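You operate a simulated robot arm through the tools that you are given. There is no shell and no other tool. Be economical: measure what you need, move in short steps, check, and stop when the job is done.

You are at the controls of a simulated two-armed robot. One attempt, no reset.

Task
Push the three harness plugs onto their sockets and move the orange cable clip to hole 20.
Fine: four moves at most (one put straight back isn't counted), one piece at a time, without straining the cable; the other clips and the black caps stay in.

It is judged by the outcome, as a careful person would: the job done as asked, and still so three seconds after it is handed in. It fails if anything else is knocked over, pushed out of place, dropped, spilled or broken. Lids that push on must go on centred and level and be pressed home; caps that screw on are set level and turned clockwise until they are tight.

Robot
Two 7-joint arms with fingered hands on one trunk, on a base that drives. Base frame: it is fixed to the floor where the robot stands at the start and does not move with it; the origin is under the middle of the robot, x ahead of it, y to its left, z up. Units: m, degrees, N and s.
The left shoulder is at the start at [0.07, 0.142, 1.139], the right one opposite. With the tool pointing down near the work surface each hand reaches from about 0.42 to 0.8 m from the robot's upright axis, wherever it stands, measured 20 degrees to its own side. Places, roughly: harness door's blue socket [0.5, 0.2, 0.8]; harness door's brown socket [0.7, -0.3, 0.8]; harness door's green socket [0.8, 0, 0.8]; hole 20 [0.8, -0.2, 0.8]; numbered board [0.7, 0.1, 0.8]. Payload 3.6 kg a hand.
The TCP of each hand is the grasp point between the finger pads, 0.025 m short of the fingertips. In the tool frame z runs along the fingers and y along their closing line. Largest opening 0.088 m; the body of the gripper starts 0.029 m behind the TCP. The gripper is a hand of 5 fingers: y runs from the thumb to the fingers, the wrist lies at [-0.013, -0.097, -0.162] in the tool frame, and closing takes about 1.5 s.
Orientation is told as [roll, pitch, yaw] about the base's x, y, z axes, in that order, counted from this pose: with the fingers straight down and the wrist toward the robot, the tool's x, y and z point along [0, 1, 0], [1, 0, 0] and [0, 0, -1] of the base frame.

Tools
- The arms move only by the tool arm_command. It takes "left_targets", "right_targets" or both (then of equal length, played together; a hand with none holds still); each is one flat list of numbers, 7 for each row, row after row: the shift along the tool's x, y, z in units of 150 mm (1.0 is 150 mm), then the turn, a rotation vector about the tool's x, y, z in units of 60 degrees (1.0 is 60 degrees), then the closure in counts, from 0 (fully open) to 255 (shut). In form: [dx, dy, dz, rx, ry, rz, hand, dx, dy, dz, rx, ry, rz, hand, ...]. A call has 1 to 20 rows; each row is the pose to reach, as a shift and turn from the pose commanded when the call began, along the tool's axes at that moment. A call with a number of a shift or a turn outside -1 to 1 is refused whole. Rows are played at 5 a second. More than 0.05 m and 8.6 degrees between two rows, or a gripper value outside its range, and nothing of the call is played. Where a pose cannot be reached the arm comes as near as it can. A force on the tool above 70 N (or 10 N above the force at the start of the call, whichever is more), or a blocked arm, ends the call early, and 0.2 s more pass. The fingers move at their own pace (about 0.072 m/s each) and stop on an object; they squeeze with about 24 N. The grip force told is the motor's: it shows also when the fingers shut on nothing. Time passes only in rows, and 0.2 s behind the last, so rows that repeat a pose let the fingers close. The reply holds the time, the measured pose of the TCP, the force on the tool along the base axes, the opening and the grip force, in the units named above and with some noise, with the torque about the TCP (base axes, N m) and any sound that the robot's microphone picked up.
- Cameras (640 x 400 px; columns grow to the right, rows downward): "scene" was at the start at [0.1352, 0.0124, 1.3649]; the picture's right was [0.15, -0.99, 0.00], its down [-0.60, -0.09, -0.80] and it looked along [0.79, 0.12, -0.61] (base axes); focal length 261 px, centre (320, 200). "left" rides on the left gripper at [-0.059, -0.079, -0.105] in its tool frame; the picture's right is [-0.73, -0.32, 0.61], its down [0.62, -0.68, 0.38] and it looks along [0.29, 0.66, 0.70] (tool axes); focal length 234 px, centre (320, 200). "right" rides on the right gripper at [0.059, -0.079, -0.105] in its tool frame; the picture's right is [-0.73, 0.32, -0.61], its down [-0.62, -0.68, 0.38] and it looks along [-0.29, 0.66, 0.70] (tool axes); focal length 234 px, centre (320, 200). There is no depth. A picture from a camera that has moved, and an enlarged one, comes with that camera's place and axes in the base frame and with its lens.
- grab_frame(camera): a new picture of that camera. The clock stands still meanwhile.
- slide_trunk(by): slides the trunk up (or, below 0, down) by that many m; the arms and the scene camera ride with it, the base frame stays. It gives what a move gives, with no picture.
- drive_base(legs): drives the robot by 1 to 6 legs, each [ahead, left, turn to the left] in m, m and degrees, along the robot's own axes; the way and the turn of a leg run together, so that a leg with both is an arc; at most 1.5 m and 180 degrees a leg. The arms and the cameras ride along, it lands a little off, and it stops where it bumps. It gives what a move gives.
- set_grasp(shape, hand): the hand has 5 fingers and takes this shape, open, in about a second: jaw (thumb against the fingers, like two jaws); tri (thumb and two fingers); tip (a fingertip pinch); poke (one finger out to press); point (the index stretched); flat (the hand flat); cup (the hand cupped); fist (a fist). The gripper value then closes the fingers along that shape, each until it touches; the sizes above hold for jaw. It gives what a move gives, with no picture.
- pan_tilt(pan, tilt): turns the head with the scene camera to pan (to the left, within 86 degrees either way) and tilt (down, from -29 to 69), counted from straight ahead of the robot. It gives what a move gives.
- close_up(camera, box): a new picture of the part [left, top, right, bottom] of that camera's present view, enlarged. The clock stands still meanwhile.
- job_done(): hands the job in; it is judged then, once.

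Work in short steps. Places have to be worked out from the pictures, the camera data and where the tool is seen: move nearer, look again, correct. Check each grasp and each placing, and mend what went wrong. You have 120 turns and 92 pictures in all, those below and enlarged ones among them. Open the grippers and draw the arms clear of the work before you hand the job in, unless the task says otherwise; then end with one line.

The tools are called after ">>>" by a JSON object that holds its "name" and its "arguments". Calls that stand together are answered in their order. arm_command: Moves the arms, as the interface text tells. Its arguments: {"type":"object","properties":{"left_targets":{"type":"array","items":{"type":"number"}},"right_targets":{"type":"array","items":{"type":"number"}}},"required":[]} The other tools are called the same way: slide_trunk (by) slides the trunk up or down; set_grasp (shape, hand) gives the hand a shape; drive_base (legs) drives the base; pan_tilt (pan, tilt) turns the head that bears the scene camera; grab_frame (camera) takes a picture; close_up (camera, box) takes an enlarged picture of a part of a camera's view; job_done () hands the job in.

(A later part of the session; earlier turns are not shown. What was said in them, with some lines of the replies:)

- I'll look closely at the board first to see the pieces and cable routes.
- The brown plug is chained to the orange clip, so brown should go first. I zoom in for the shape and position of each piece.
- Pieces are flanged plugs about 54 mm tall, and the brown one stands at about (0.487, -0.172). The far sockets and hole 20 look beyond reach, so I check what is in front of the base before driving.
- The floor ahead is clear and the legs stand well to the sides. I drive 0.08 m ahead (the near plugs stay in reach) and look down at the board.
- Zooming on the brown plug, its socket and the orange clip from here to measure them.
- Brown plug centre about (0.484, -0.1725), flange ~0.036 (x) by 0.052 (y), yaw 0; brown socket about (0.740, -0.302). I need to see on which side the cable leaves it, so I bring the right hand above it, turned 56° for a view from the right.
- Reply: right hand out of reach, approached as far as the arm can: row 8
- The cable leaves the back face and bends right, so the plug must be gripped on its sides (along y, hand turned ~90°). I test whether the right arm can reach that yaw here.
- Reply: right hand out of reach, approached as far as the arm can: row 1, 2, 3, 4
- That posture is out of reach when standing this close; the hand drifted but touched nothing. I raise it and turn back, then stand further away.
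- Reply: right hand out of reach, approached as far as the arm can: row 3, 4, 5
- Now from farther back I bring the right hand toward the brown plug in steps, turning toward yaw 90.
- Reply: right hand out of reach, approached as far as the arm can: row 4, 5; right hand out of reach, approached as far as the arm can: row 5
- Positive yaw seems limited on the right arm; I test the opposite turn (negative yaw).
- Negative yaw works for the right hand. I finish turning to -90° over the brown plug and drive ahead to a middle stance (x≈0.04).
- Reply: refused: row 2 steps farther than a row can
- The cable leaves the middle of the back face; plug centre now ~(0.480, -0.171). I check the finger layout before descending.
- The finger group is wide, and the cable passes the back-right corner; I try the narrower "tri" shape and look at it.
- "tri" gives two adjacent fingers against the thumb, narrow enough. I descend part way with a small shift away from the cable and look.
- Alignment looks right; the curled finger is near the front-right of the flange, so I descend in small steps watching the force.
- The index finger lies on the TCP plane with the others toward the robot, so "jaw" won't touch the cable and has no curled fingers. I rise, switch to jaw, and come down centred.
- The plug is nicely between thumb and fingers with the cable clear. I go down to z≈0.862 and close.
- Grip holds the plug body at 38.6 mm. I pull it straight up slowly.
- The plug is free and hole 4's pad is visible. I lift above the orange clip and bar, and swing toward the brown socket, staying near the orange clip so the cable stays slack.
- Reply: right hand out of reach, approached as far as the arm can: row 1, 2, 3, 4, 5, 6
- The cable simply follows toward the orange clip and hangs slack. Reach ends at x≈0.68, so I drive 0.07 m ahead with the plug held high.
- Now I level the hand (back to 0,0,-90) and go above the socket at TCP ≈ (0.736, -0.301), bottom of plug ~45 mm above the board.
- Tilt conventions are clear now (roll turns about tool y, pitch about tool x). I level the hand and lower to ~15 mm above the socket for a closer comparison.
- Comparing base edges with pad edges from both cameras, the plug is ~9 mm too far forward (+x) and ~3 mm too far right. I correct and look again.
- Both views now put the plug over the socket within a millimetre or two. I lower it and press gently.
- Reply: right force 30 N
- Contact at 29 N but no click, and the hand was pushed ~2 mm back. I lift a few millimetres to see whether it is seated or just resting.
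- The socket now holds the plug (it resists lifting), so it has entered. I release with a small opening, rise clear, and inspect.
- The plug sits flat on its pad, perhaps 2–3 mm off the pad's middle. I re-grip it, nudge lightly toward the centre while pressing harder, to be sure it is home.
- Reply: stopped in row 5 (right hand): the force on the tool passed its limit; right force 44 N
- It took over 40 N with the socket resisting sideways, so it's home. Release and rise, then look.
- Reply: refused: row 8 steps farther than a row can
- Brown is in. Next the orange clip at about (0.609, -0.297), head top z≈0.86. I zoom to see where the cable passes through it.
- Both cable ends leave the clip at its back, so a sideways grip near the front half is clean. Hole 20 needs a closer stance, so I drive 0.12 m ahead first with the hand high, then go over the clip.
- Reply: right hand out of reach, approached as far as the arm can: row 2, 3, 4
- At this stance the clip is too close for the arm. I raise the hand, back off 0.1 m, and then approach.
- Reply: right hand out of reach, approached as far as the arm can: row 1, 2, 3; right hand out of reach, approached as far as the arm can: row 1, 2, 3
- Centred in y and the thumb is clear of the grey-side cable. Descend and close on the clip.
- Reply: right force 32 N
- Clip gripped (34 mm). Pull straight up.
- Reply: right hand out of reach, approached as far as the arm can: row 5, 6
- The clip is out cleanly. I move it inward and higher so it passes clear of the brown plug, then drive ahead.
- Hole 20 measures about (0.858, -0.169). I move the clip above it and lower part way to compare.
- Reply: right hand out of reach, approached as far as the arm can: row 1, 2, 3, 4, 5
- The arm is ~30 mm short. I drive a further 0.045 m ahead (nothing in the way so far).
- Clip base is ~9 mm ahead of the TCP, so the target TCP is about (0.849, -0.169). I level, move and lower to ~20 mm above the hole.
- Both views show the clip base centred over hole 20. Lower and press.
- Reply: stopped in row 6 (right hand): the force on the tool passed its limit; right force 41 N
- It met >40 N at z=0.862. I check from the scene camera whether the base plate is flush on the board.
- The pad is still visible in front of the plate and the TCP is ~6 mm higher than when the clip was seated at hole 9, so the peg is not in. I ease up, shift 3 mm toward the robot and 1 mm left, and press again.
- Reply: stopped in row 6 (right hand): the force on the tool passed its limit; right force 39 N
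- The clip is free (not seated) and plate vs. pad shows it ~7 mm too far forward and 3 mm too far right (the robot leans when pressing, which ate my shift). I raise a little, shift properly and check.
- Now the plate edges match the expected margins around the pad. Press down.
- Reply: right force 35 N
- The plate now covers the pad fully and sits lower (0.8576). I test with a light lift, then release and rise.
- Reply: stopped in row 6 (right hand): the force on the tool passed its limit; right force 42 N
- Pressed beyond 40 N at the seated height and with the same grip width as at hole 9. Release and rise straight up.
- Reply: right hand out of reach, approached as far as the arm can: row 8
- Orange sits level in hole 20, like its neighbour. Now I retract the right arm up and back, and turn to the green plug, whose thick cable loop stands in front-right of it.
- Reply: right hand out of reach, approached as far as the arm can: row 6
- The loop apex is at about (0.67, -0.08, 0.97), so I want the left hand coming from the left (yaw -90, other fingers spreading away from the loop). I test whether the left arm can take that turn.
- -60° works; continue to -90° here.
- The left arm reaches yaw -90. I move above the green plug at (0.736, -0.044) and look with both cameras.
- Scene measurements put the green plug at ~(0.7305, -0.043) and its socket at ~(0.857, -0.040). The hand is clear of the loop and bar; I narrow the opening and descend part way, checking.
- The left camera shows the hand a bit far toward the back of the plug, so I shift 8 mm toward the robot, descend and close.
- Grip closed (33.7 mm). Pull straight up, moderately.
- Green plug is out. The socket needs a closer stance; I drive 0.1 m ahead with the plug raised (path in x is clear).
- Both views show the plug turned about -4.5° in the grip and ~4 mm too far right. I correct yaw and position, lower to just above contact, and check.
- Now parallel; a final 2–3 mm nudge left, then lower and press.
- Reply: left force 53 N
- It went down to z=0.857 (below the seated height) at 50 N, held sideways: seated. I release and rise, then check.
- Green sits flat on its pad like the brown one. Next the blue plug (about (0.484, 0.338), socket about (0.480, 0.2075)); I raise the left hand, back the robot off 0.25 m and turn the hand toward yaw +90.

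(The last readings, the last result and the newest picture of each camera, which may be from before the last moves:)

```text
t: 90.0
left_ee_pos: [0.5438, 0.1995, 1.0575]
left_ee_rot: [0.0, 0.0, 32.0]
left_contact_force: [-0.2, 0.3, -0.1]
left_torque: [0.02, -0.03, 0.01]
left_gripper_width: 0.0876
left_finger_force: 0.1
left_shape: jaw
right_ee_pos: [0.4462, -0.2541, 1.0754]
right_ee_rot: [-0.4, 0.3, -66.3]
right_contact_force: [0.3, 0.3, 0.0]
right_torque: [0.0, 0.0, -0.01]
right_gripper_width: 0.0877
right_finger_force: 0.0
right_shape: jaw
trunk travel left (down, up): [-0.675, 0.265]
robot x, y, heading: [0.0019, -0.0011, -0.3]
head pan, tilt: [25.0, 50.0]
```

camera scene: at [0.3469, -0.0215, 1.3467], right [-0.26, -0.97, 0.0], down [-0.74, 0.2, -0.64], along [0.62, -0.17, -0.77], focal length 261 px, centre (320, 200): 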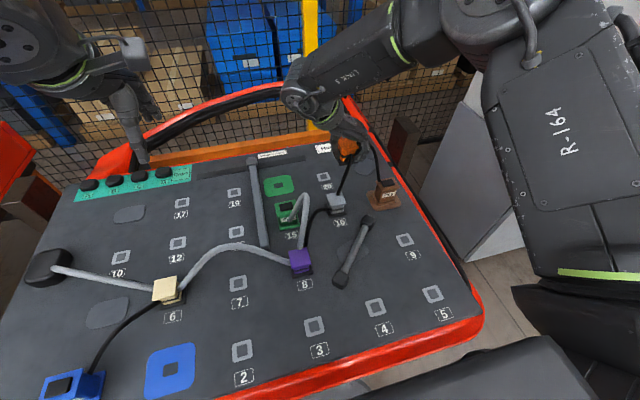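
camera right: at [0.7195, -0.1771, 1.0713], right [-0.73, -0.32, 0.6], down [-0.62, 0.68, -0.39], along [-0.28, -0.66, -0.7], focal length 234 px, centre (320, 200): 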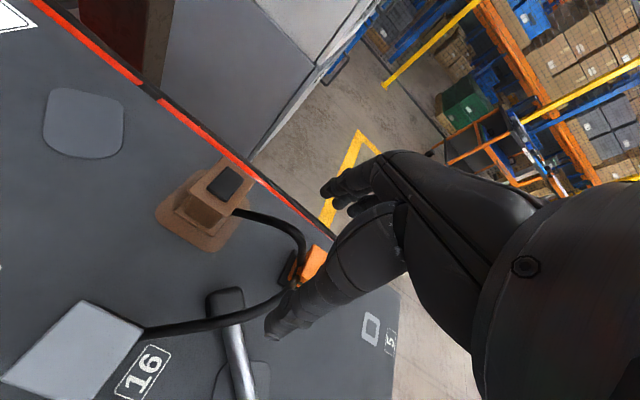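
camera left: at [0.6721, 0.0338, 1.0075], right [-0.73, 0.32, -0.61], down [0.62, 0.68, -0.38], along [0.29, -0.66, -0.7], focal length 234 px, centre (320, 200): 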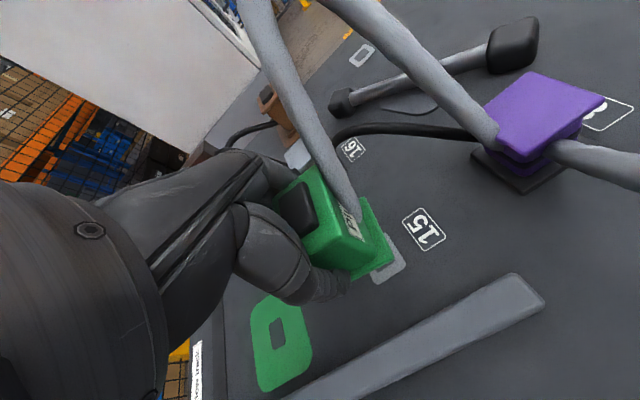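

>>> {"name": "arm_command", "arguments": {"left_targets": [0.14, 0.016, 0, 0, 0, -0.138, 0, 0.28, 0.032, 0, 0, 0, -0.276, 0, 0.42, 0.048, 0.05, 0, 0, -0.414, 0, 0.56, 0.064, 0.1, 0, 0, -0.552, 0, 0.7, 0.08, 0.2, 0, 0, -0.69, 0, 0.85, 0.1, 0.35, 0, 0, -0.828, 0, 1, 0.115, 0.5, 0, 0, -0.967, 0, 1, 0.115, 0.5, 0, 0, -0.967, 0]}}

>>> {"name": "grab_frame", "arguments": {"camera": "scene"}}

```text
t: 91.8
left_ee_pos: [0.5203, 0.3128, 0.9383]
left_ee_rot: [-0.2, 0.4, 90.1]
left_contact_force: [0.6, 0.6, 0.8]
left_torque: [-0.03, -0.02, -0.01]
left_gripper_width: 0.0878
left_finger_force: 0.0
left_shape: jaw
left hand out of reach, approached as far as the arm can: row 5, 6, 7, 8
right_ee_pos: [0.4475, -0.2546, 1.0754]
right_ee_rot: [-0.4, 0.4, -66.3]
right_contact_force: [0.1, -0.1, -0.6]
right_torque: [0.0, -0.04, 0.0]
right_gripper_width: 0.0879
right_finger_force: 0.1
right_shape: jaw
trunk travel left (down, up): [-0.675, 0.265]
robot x, y, heading: [0.004, 0.0008, -0.3]
head pan, tilt: [25.0, 50.0]
```

```text
8 pictures are left
camera scene: at [0.1232, 0.0308, 1.3467], right [0.42, -0.91, 0.0], down [-0.7, -0.32, -0.64], along [0.58, 0.27, -0.77], focal length 261 px, centre (320, 200)
```

scene: 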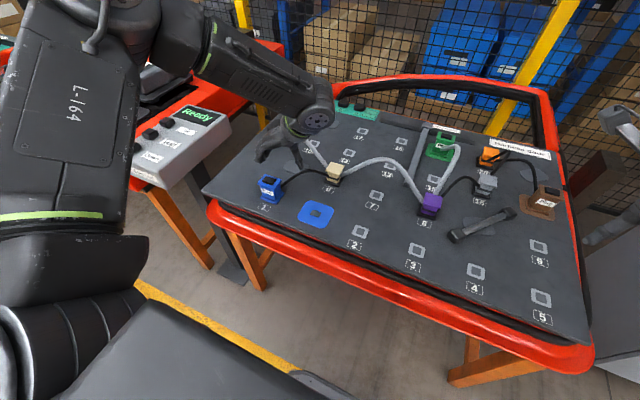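

The blue plug is too far to the side for this turn. I pull the hand in and up, shift the robot 0.13 m to the left, then approach.

>>> {"name": "arm_command", "arguments": {"left_targets": [0, -0.15, -0.15, 0, 0, 0, 0, 0, -0.35, -0.3, 0, 0, 0, 0, 0, -0.6, -0.35, 0, 0, 0, 0]}}

>>> {"name": "drive_base", "arguments": {"legs": [[0.02, 0.13, 0]]}}

```text
t: 92.6
left_ee_pos: [0.5195, 0.2191, 0.989]
left_ee_rot: [-0.3, 0.4, 89.9]
left_contact_force: [-0.2, 0.2, -0.2]
left_torque: [-0.03, -0.04, -0.01]
left_gripper_width: 0.0878
left_finger_force: 0.0
left_shape: jaw
left hand out of reach, approached as far as the arm can: row 1, 2, 3
right_ee_pos: [0.4457, -0.2559, 1.0756]
right_ee_rot: [-0.4, 0.4, -66.3]
right_contact_force: [-0.5, 0.6, 0.9]
right_torque: [0.02, -0.03, -0.04]
right_gripper_width: 0.0878
right_finger_force: 0.1
right_shape: jaw
trunk travel left (down, up): [-0.675, 0.265]
robot x, y, heading: [0.0034, -0.0041, -0.5]
head pan, tilt: [25.0, 50.0]
```

```text
t: 93.8
left_ee_pos: [0.5396, 0.3478, 0.9895]
left_ee_rot: [-0.2, 0.3, 90.0]
left_contact_force: [0.2, -0.2, 0.4]
left_torque: [-0.03, -0.04, 0.0]
left_gripper_width: 0.0874
left_finger_force: 0.0
left_shape: jaw
right_ee_pos: [0.4678, -0.1258, 1.075]
right_ee_rot: [-0.4, 0.5, -66.1]
right_contact_force: [0.0, 0.2, 0.0]
right_torque: [-0.04, 0.02, -0.01]
right_gripper_width: 0.0878
right_finger_force: 0.1
right_shape: jaw
trunk travel left (down, up): [-0.675, 0.265]
robot x, y, heading: [0.0253, 0.129, 0.0]
head pan, tilt: [25.0, 50.0]
```

>>> {"name": "arm_command", "arguments": {"left_targets": [0.13, -0.02, 0.1, 0, 0, 0, 0, 0.27, -0.04, 0.2, 0, 0, 0, 20, 0.4, -0.065, 0.3, 0, 0, 0, 30, 0.4, -0.065, 0.4, 0, 0, 0, 30, 0.4, -0.065, 0.4, 0, 0, 0, 30]}}

>>> {"name": "close_up", "arguments": {"camera": "left", "box": [220, 100, 460, 340]}}

```text
t: 95.0
left_ee_pos: [0.4813, 0.3383, 0.9279]
left_ee_rot: [-0.3, 0.4, 90.1]
left_contact_force: [0.6, -0.5, 0.1]
left_torque: [0.01, -0.01, -0.01]
left_gripper_width: 0.0777
left_finger_force: 0.0
left_shape: jaw
right_ee_pos: [0.467, -0.1242, 1.0761]
right_ee_rot: [-0.4, 0.4, -66.2]
right_contact_force: [0.6, 0.0, 0.0]
right_torque: [0.0, -0.01, 0.02]
right_gripper_width: 0.0878
right_finger_force: 0.0
right_shape: jaw
trunk travel left (down, up): [-0.675, 0.265]
robot x, y, heading: [0.0241, 0.1269, -0.0]
head pan, tilt: [25.0, 50.0]
```

```text
1.67 times, centred on (340, 220) of left
camera zoom: at [0.5365, 0.2601, 1.033], right [0.73, -0.33, -0.6], down [-0.62, -0.68, -0.38], along [-0.29, 0.65, -0.7], focal length 390 px, centre (287, 167)
```

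zoom: 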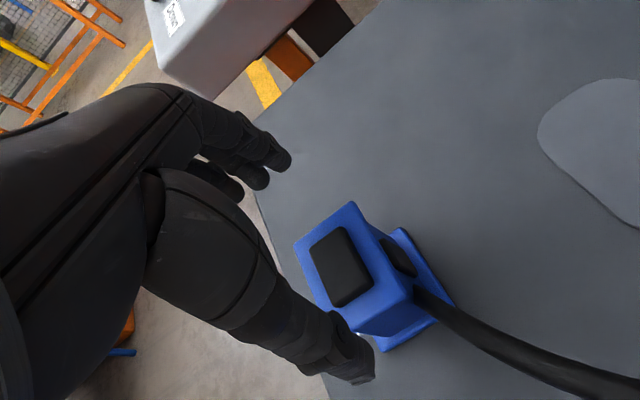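

Well aligned; the cable leaves behind the thumb's far side. Descend and close.

>>> {"name": "arm_command", "arguments": {"left_targets": [0.01, -0.01, 0.15, 0.0, 0.004, 0, 40, 0.01, -0.01, 0.3, -0.005, 0.004, 0, 50, 0.01, -0.01, 0.44, -0.005, 0.004, 0, 55, 0.01, -0.01, 0.44, -0.005, 0.004, 0, 120, 0.01, -0.01, 0.44, -0.005, 0.004, 0, 180, 0.01, -0.01, 0.44, -0.005, 0.004, 0, 255, 0.01, -0.01, 0.44, -0.005, 0.004, 0, 255, 0.01, -0.01, 0.44, -0.005, 0.004, 0, 255, 0.01, -0.01, 0.44, -0.005, 0.004, 0, 255]}}

```text
t: 97.0
left_ee_pos: [0.4782, 0.3362, 0.8602]
left_ee_rot: [0.0, 0.0, 89.9]
left_contact_force: [0.3, -4.5, -1.4]
left_torque: [-0.09, 0.0, 0.01]
left_gripper_width: 0.0382
left_finger_force: 24.1
left_shape: jaw
right_ee_pos: [0.4693, -0.1267, 1.0748]
right_ee_rot: [-0.4, 0.3, -66.1]
right_contact_force: [0.8, -0.1, -0.6]
right_torque: [0.01, 0.02, 0.01]
right_gripper_width: 0.0875
right_finger_force: 0.1
right_shape: jaw
trunk travel left (down, up): [-0.675, 0.265]
robot x, y, heading: [0.0224, 0.1276, -0.1]
head pan, tilt: [25.0, 50.0]
```

Gripped at 38 mm like the brown one. Lift straight up, then move sideways toward the blue socket.

>>> {"name": "arm_command", "arguments": {"left_targets": [0, 0, -0.03, 0, 0, 0, 255, 0, 0, -0.07, 0, 0, 0, 255, 0, 0, -0.15, 0, 0, 0, 255, 0, 0, -0.28, 0, 0, 0, 255, 0.01, -0.2, -0.28, 0, 0, 0, 255, 0.02, -0.42, -0.28, 0, 0, 0, 255, 0.03, -0.65, -0.25, 0, 0, 0, 255, 0.03, -0.87, -0.2, 0, 0, 0, 255, 0.03, -0.87, -0.12, 0, 0, 0, 255, 0.03, -0.87, -0.12, 0, 0, 0, 255]}}

>>> {"name": "close_up", "arguments": {"camera": "scene", "box": [250, 180, 350, 260]}}

```text
t: 99.2
left_ee_pos: [0.4739, 0.2041, 0.8787]
left_ee_rot: [-0.1, 0.1, 90.0]
left_contact_force: [1.6, 0.7, -0.8]
left_torque: [-0.01, 0.02, 0.03]
left_gripper_width: 0.0378
left_finger_force: 23.7
left_shape: jaw
right_ee_pos: [0.468, -0.1247, 1.0758]
right_ee_rot: [-0.4, 0.5, -66.2]
right_contact_force: [-0.5, 0.3, 0.7]
right_torque: [0.0, -0.01, -0.02]
right_gripper_width: 0.0876
right_finger_force: 0.0
right_shape: jaw
trunk travel left (down, up): [-0.675, 0.265]
robot x, y, heading: [0.0267, 0.1271, -0.1]
head pan, tilt: [25.0, 50.0]
```

```text
5.00 times, centred on (300, 220) of scene
camera zoom: at [0.144, 0.1593, 1.3467], right [0.42, -0.91, 0.0], down [-0.7, -0.32, -0.64], along [0.58, 0.27, -0.77], focal length 1304 px, centre (420, 100)
```

zoom: 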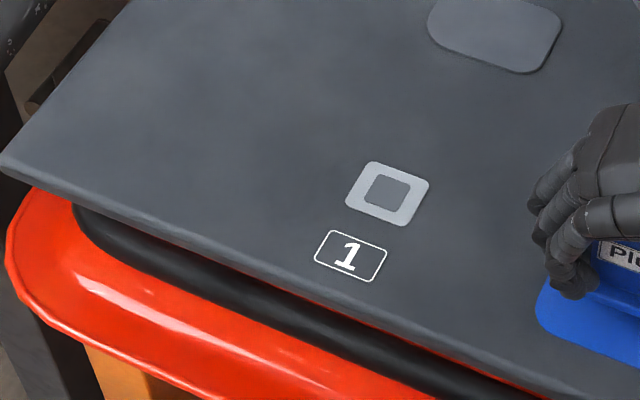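

Hole 1 measures (0.4846, 0.3363), so the target TCP is about (0.473, 0.2075); I'm 3 mm short in y. Look at the plug over its socket.

>>> {"name": "arm_command", "arguments": {"left_targets": [0.004, 0.022, 0.03, 0, 0, 0, 255, 0.004, 0.022, 0.06, 0, 0, 0, 255]}}

>>> {"name": "close_up", "arguments": {"camera": "scene", "box": [325, 190, 415, 270]}}

```text
t: 99.8
left_ee_pos: [0.4724, 0.209, 0.8712]
left_ee_rot: [-0.2, 0.2, 90.0]
left_contact_force: [0.1, 0.1, -1.0]
left_torque: [0.02, 0.0, 0.04]
left_gripper_width: 0.0378
left_finger_force: 24.1
left_shape: jaw
right_ee_pos: [0.4679, -0.1263, 1.0756]
right_ee_rot: [-0.4, 0.3, -66.1]
right_contact_force: [0.5, 0.0, -0.1]
right_torque: [0.01, 0.01, -0.04]
right_gripper_width: 0.0878
right_finger_force: 0.0
right_shape: jaw
trunk travel left (down, up): [-0.675, 0.265]
robot x, y, heading: [0.0263, 0.1307, -0.2]
head pan, tilt: [25.0, 50.0]
```

```text
5.00 times, centred on (370, 230) of scene
camera zoom: at [0.1443, 0.1593, 1.3467], right [0.42, -0.91, 0.0], down [-0.7, -0.32, -0.64], along [0.58, 0.27, -0.77], focal length 1304 px, centre (70, 50)
```

zoom: 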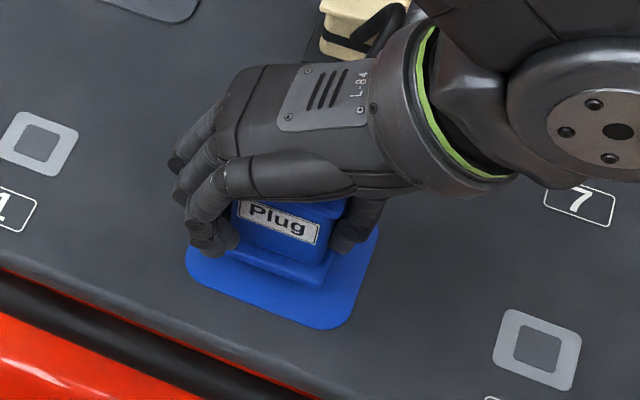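

Margins front and right are within ~1 mm of even. Lower and press.

>>> {"name": "arm_command", "arguments": {"left_targets": [0, 0, 0.04, 0, 0, 0, 255, 0, 0, 0.07, 0, 0, 0, 255, 0, 0, 0.09, 0, 0, 0, 255, 0, 0, 0.11, 0, 0, 0, 255, 0, 0, 0.13, 0, 0, 0, 255, 0, 0, 0.14, 0, 0, 0, 255]}}

```text
t: 101.3
left_ee_pos: [0.4736, 0.2084, 0.8559]
left_ee_rot: [-1.0, -0.1, 90.1]
left_contact_force: [-1.4, -3.8, 45.7]
left_torque: [-0.07, 0.04, 0.03]
left_gripper_width: 0.0411
left_finger_force: 24.2
left_shape: jaw
right_ee_pos: [0.4643, -0.1249, 1.077]
right_ee_rot: [-0.2, 0.4, -66.1]
right_contact_force: [-0.2, -0.2, 0.6]
right_torque: [-0.03, 0.0, 0.05]
right_gripper_width: 0.0879
right_finger_force: 0.0
right_shape: jaw
trunk travel left (down, up): [-0.675, 0.265]
robot x, y, heading: [0.0211, 0.1293, -0.0]
head pan, tilt: [25.0, 50.0]
stopped in row 6 (left hand): the force on the tool passed its limit (the readings are from after the stop); the commanded pose is now the measured one
```

Pressed to the limit at z=0.856, like the brown one. A light lift to test that it holds.

>>> {"name": "arm_command", "arguments": {"left_targets": [0, 0, -0.02, 0, 0, 0, 255, 0, 0, -0.04, 0, 0, 0, 255, 0, 0, -0.05, 0, 0, 0, 255]}}

>>> {"name": "close_up", "arguments": {"camera": "scene", "box": [325, 190, 415, 270]}}

```text
t: 102.1
left_ee_pos: [0.4737, 0.2088, 0.8586]
left_ee_rot: [-0.3, 0.1, 90.0]
left_contact_force: [-1.6, -5.8, 1.9]
left_torque: [-0.04, 0.02, 0.0]
left_gripper_width: 0.0387
left_finger_force: 23.4
left_shape: jaw
right_ee_pos: [0.4673, -0.126, 1.0748]
right_ee_rot: [-0.4, 0.4, -66.1]
right_contact_force: [0.0, 0.2, 0.5]
right_torque: [0.03, -0.01, -0.03]
right_gripper_width: 0.0877
right_finger_force: 0.0
right_shape: jaw
trunk travel left (down, up): [-0.675, 0.265]
robot x, y, heading: [0.022, 0.1324, -0.0]
head pan, tilt: [25.0, 50.0]
```

```text
5.00 times, centred on (370, 230) of scene
camera zoom: at [0.1436, 0.158, 1.3463], right [0.42, -0.91, 0.0], down [-0.69, -0.32, -0.64], along [0.58, 0.27, -0.77], focal length 1304 px, centre (70, 50)
```

zoom: 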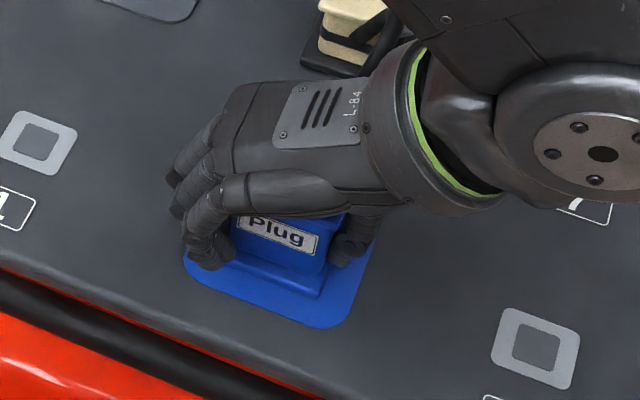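

Height and side force match the in-hole condition: it's seated. Release and withdraw upward.

>>> {"name": "arm_command", "arguments": {"left_targets": [0, 0, 0, 0, 0, 0, 180, 0, 0, 0, 0, 0, 0, 120, 0, 0, 0, 0, 0, 0, 90, 0, 0, 0, 0, 0, 0, 70, 0, 0, 0, 0, 0, 0, 60, 0, 0, -0.2, 0, 0, 0, 60, 0, 0, -0.45, 0, 0, 0, 50, 0, 0, -0.7, 0, 0, 0, 20, 0, 0, -0.9, 0, 0, 0, 0]}}

>>> {"name": "drive_base", "arguments": {"legs": [[-0.15, 0, 0]]}}

>>> {"name": "pan_tilt", "arguments": {"pan": -10, "tilt": 40}}

>>> {"name": "grab_frame", "arguments": {"camera": "scene"}}

```text
t: 104.1
left_ee_pos: [0.4726, 0.2115, 0.9951]
left_ee_rot: [-0.5, -0.1, 90.1]
left_contact_force: [0.5, 0.3, 0.3]
left_torque: [0.01, -0.01, -0.01]
left_gripper_width: 0.0877
left_finger_force: 0.2
left_shape: jaw
right_ee_pos: [0.4674, -0.1243, 1.0753]
right_ee_rot: [-0.5, 0.3, -66.1]
right_contact_force: [-0.7, -0.1, 0.4]
right_torque: [-0.02, -0.01, 0.02]
right_gripper_width: 0.0876
right_finger_force: 0.1
right_shape: jaw
trunk travel left (down, up): [-0.675, 0.265]
robot x, y, heading: [0.0262, 0.1303, -0.1]
head pan, tilt: [25.0, 50.0]
```

```text
t: 105.5
left_ee_pos: [0.3229, 0.2109, 0.9941]
left_ee_rot: [-0.4, 0.1, 90.1]
left_contact_force: [0.3, 0.3, -0.4]
left_torque: [0.03, -0.01, 0.01]
left_gripper_width: 0.0877
left_finger_force: 0.1
left_shape: jaw
right_ee_pos: [0.318, -0.1251, 1.0737]
right_ee_rot: [-0.5, 0.4, -66.1]
right_contact_force: [-0.1, 0.4, 0.1]
right_torque: [0.01, -0.04, -0.01]
right_gripper_width: 0.0876
right_finger_force: 0.1
right_shape: jaw
trunk travel left (down, up): [-0.675, 0.265]
robot x, y, heading: [-0.1279, 0.1282, -0.2]
head pan, tilt: [25.0, 50.0]
```

```text
t: 106.5
left_ee_pos: [0.3246, 0.2123, 0.994]
left_ee_rot: [-0.6, 0.0, 90.1]
left_contact_force: [-0.8, 1.0, 0.0]
left_torque: [-0.01, 0.01, 0.01]
left_gripper_width: 0.0876
left_finger_force: 0.1
left_shape: jaw
right_ee_pos: [0.3177, -0.1238, 1.0749]
right_ee_rot: [-0.5, 0.4, -66.0]
right_contact_force: [-0.1, 0.1, 0.5]
right_torque: [-0.01, -0.01, -0.01]
right_gripper_width: 0.0877
right_finger_force: 0.0
right_shape: jaw
trunk travel left (down, up): [-0.675, 0.265]
robot x, y, heading: [-0.1252, 0.1287, -0.2]
head pan, tilt: [-10.0, 40.0]
```

```text
3 pictures are left
camera scene: at [0.0073, 0.1127, 1.3608], right [-0.17, -0.98, 0.0], down [-0.63, 0.11, -0.77], along [0.75, -0.13, -0.64], focal length 261 px, centre (320, 200)
```

scene: 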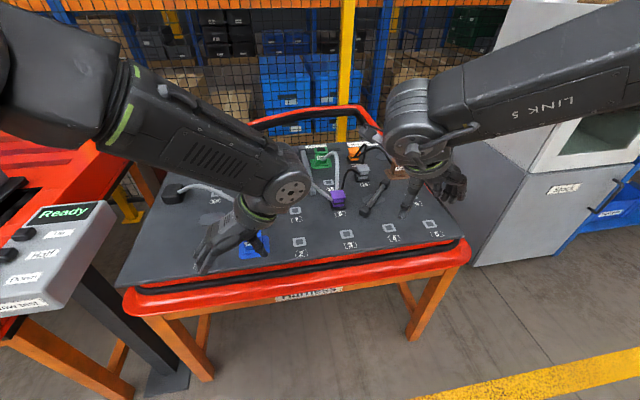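

Hands are clear of the work; I back off a bit more for an unobstructed final check.

>>> {"name": "drive_base", "arguments": {"legs": [[-0.25, 0, 0]]}}

>>> {"name": "pan_tilt", "arguments": {"pan": -5, "tilt": 33}}

>>> {"name": "close_up", "arguments": {"camera": "scene", "box": [170, 130, 450, 305]}}

```text
t: 108.3
left_ee_pos: [0.0782, 0.213, 0.9947]
left_ee_rot: [-0.5, -0.1, 90.5]
left_contact_force: [-0.3, 0.8, -0.2]
left_torque: [0.0, -0.01, -0.01]
left_gripper_width: 0.0875
left_finger_force: 0.0
left_shape: jaw
right_ee_pos: [0.0745, -0.1227, 1.0771]
right_ee_rot: [-0.4, 0.3, -65.7]
right_contact_force: [-0.1, 0.8, 0.0]
right_torque: [0.03, -0.02, -0.02]
right_gripper_width: 0.0874
right_finger_force: 0.1
right_shape: jaw
trunk travel left (down, up): [-0.675, 0.265]
robot x, y, heading: [-0.3697, 0.1285, 0.2]
head pan, tilt: [-10.0, 40.0]
```

```text
t: 109.0
left_ee_pos: [0.0773, 0.2149, 0.9951]
left_ee_rot: [-0.5, 0.1, 90.5]
left_contact_force: [-0.4, -1.0, -0.2]
left_torque: [0.0, 0.05, -0.02]
left_gripper_width: 0.0877
left_finger_force: 0.0
left_shape: jaw
right_ee_pos: [0.0744, -0.1218, 1.0754]
right_ee_rot: [-0.3, 0.3, -65.8]
right_contact_force: [-0.7, -0.2, -0.1]
right_torque: [0.02, 0.04, -0.01]
right_gripper_width: 0.0877
right_finger_force: 0.0
right_shape: jaw
trunk travel left (down, up): [-0.675, 0.265]
robot x, y, heading: [-0.371, 0.1318, 0.1]
head pan, tilt: [-5.0, 33.0]
```

```text
2.29 times, centred on (310, 218) of scene
camera zoom: at [-0.2326, 0.1202, 1.3715], right [-0.08, -1.0, 0.0], down [-0.54, 0.05, -0.84], along [0.84, -0.07, -0.54], focal length 596 px, centre (343, 160)
```

zoom: 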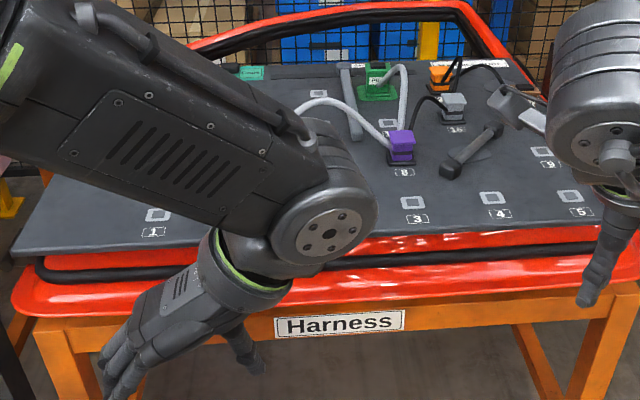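

The left forearm hides the blue plug; I swing that arm outward and look once more.

>>> {"name": "arm_command", "arguments": {"left_targets": [0, 0.25, -0.1, 0, 0, 0.14, 0, 0, 0.5, -0.2, 0, 0, 0.28, 0, 0, 0.75, -0.2, 0, 0, 0.42, 0, 0, 1, -0.2, 0, 0, 0.56, 0]}}

>>> {"name": "close_up", "arguments": {"camera": "scene", "box": [200, 140, 440, 290]}}

```text
t: 110.0
left_ee_pos: [0.0743, 0.3661, 1.0243]
left_ee_rot: [-0.4, -0.1, 56.7]
left_contact_force: [1.8, 0.5, 0.3]
left_torque: [-0.04, 0.02, -0.02]
left_gripper_width: 0.0876
left_finger_force: 0.1
left_shape: jaw
right_ee_pos: [0.0738, -0.1194, 1.0773]
right_ee_rot: [-0.5, 0.2, -65.7]
right_contact_force: [0.7, 0.5, 0.2]
right_torque: [-0.01, 0.03, 0.01]
right_gripper_width: 0.0877
right_finger_force: 0.0
right_shape: jaw
trunk travel left (down, up): [-0.675, 0.265]
robot x, y, heading: [-0.3705, 0.1285, 0.3]
head pan, tilt: [-5.0, 33.0]
```

```text
2.67 times, centred on (320, 215) of scene
camera zoom: at [-0.233, 0.1237, 1.3716], right [-0.08, -1.0, 0.0], down [-0.54, 0.04, -0.84], along [0.84, -0.07, -0.54], focal length 696 px, centre (320, 160)
```

zoom: 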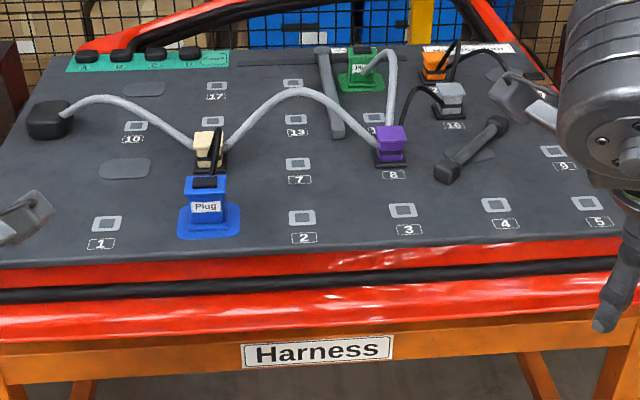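

All three plugs stand upright on their pads, orange is in hole 20, and the other clips and the black caps are in place; the grippers are open and the arms clear. I hand it in.

>>> {"name": "job_done", "arguments": {}}

```text
The job is handed in.
```

I pushed the blue, green and brown plugs onto their sockets and moved the orange clip to hole 20, using four moves. In the last pictures the other clips and the black caps were still in place; I tested the blue and brown plugs with a light lift, but judged the green only by its height and the press.
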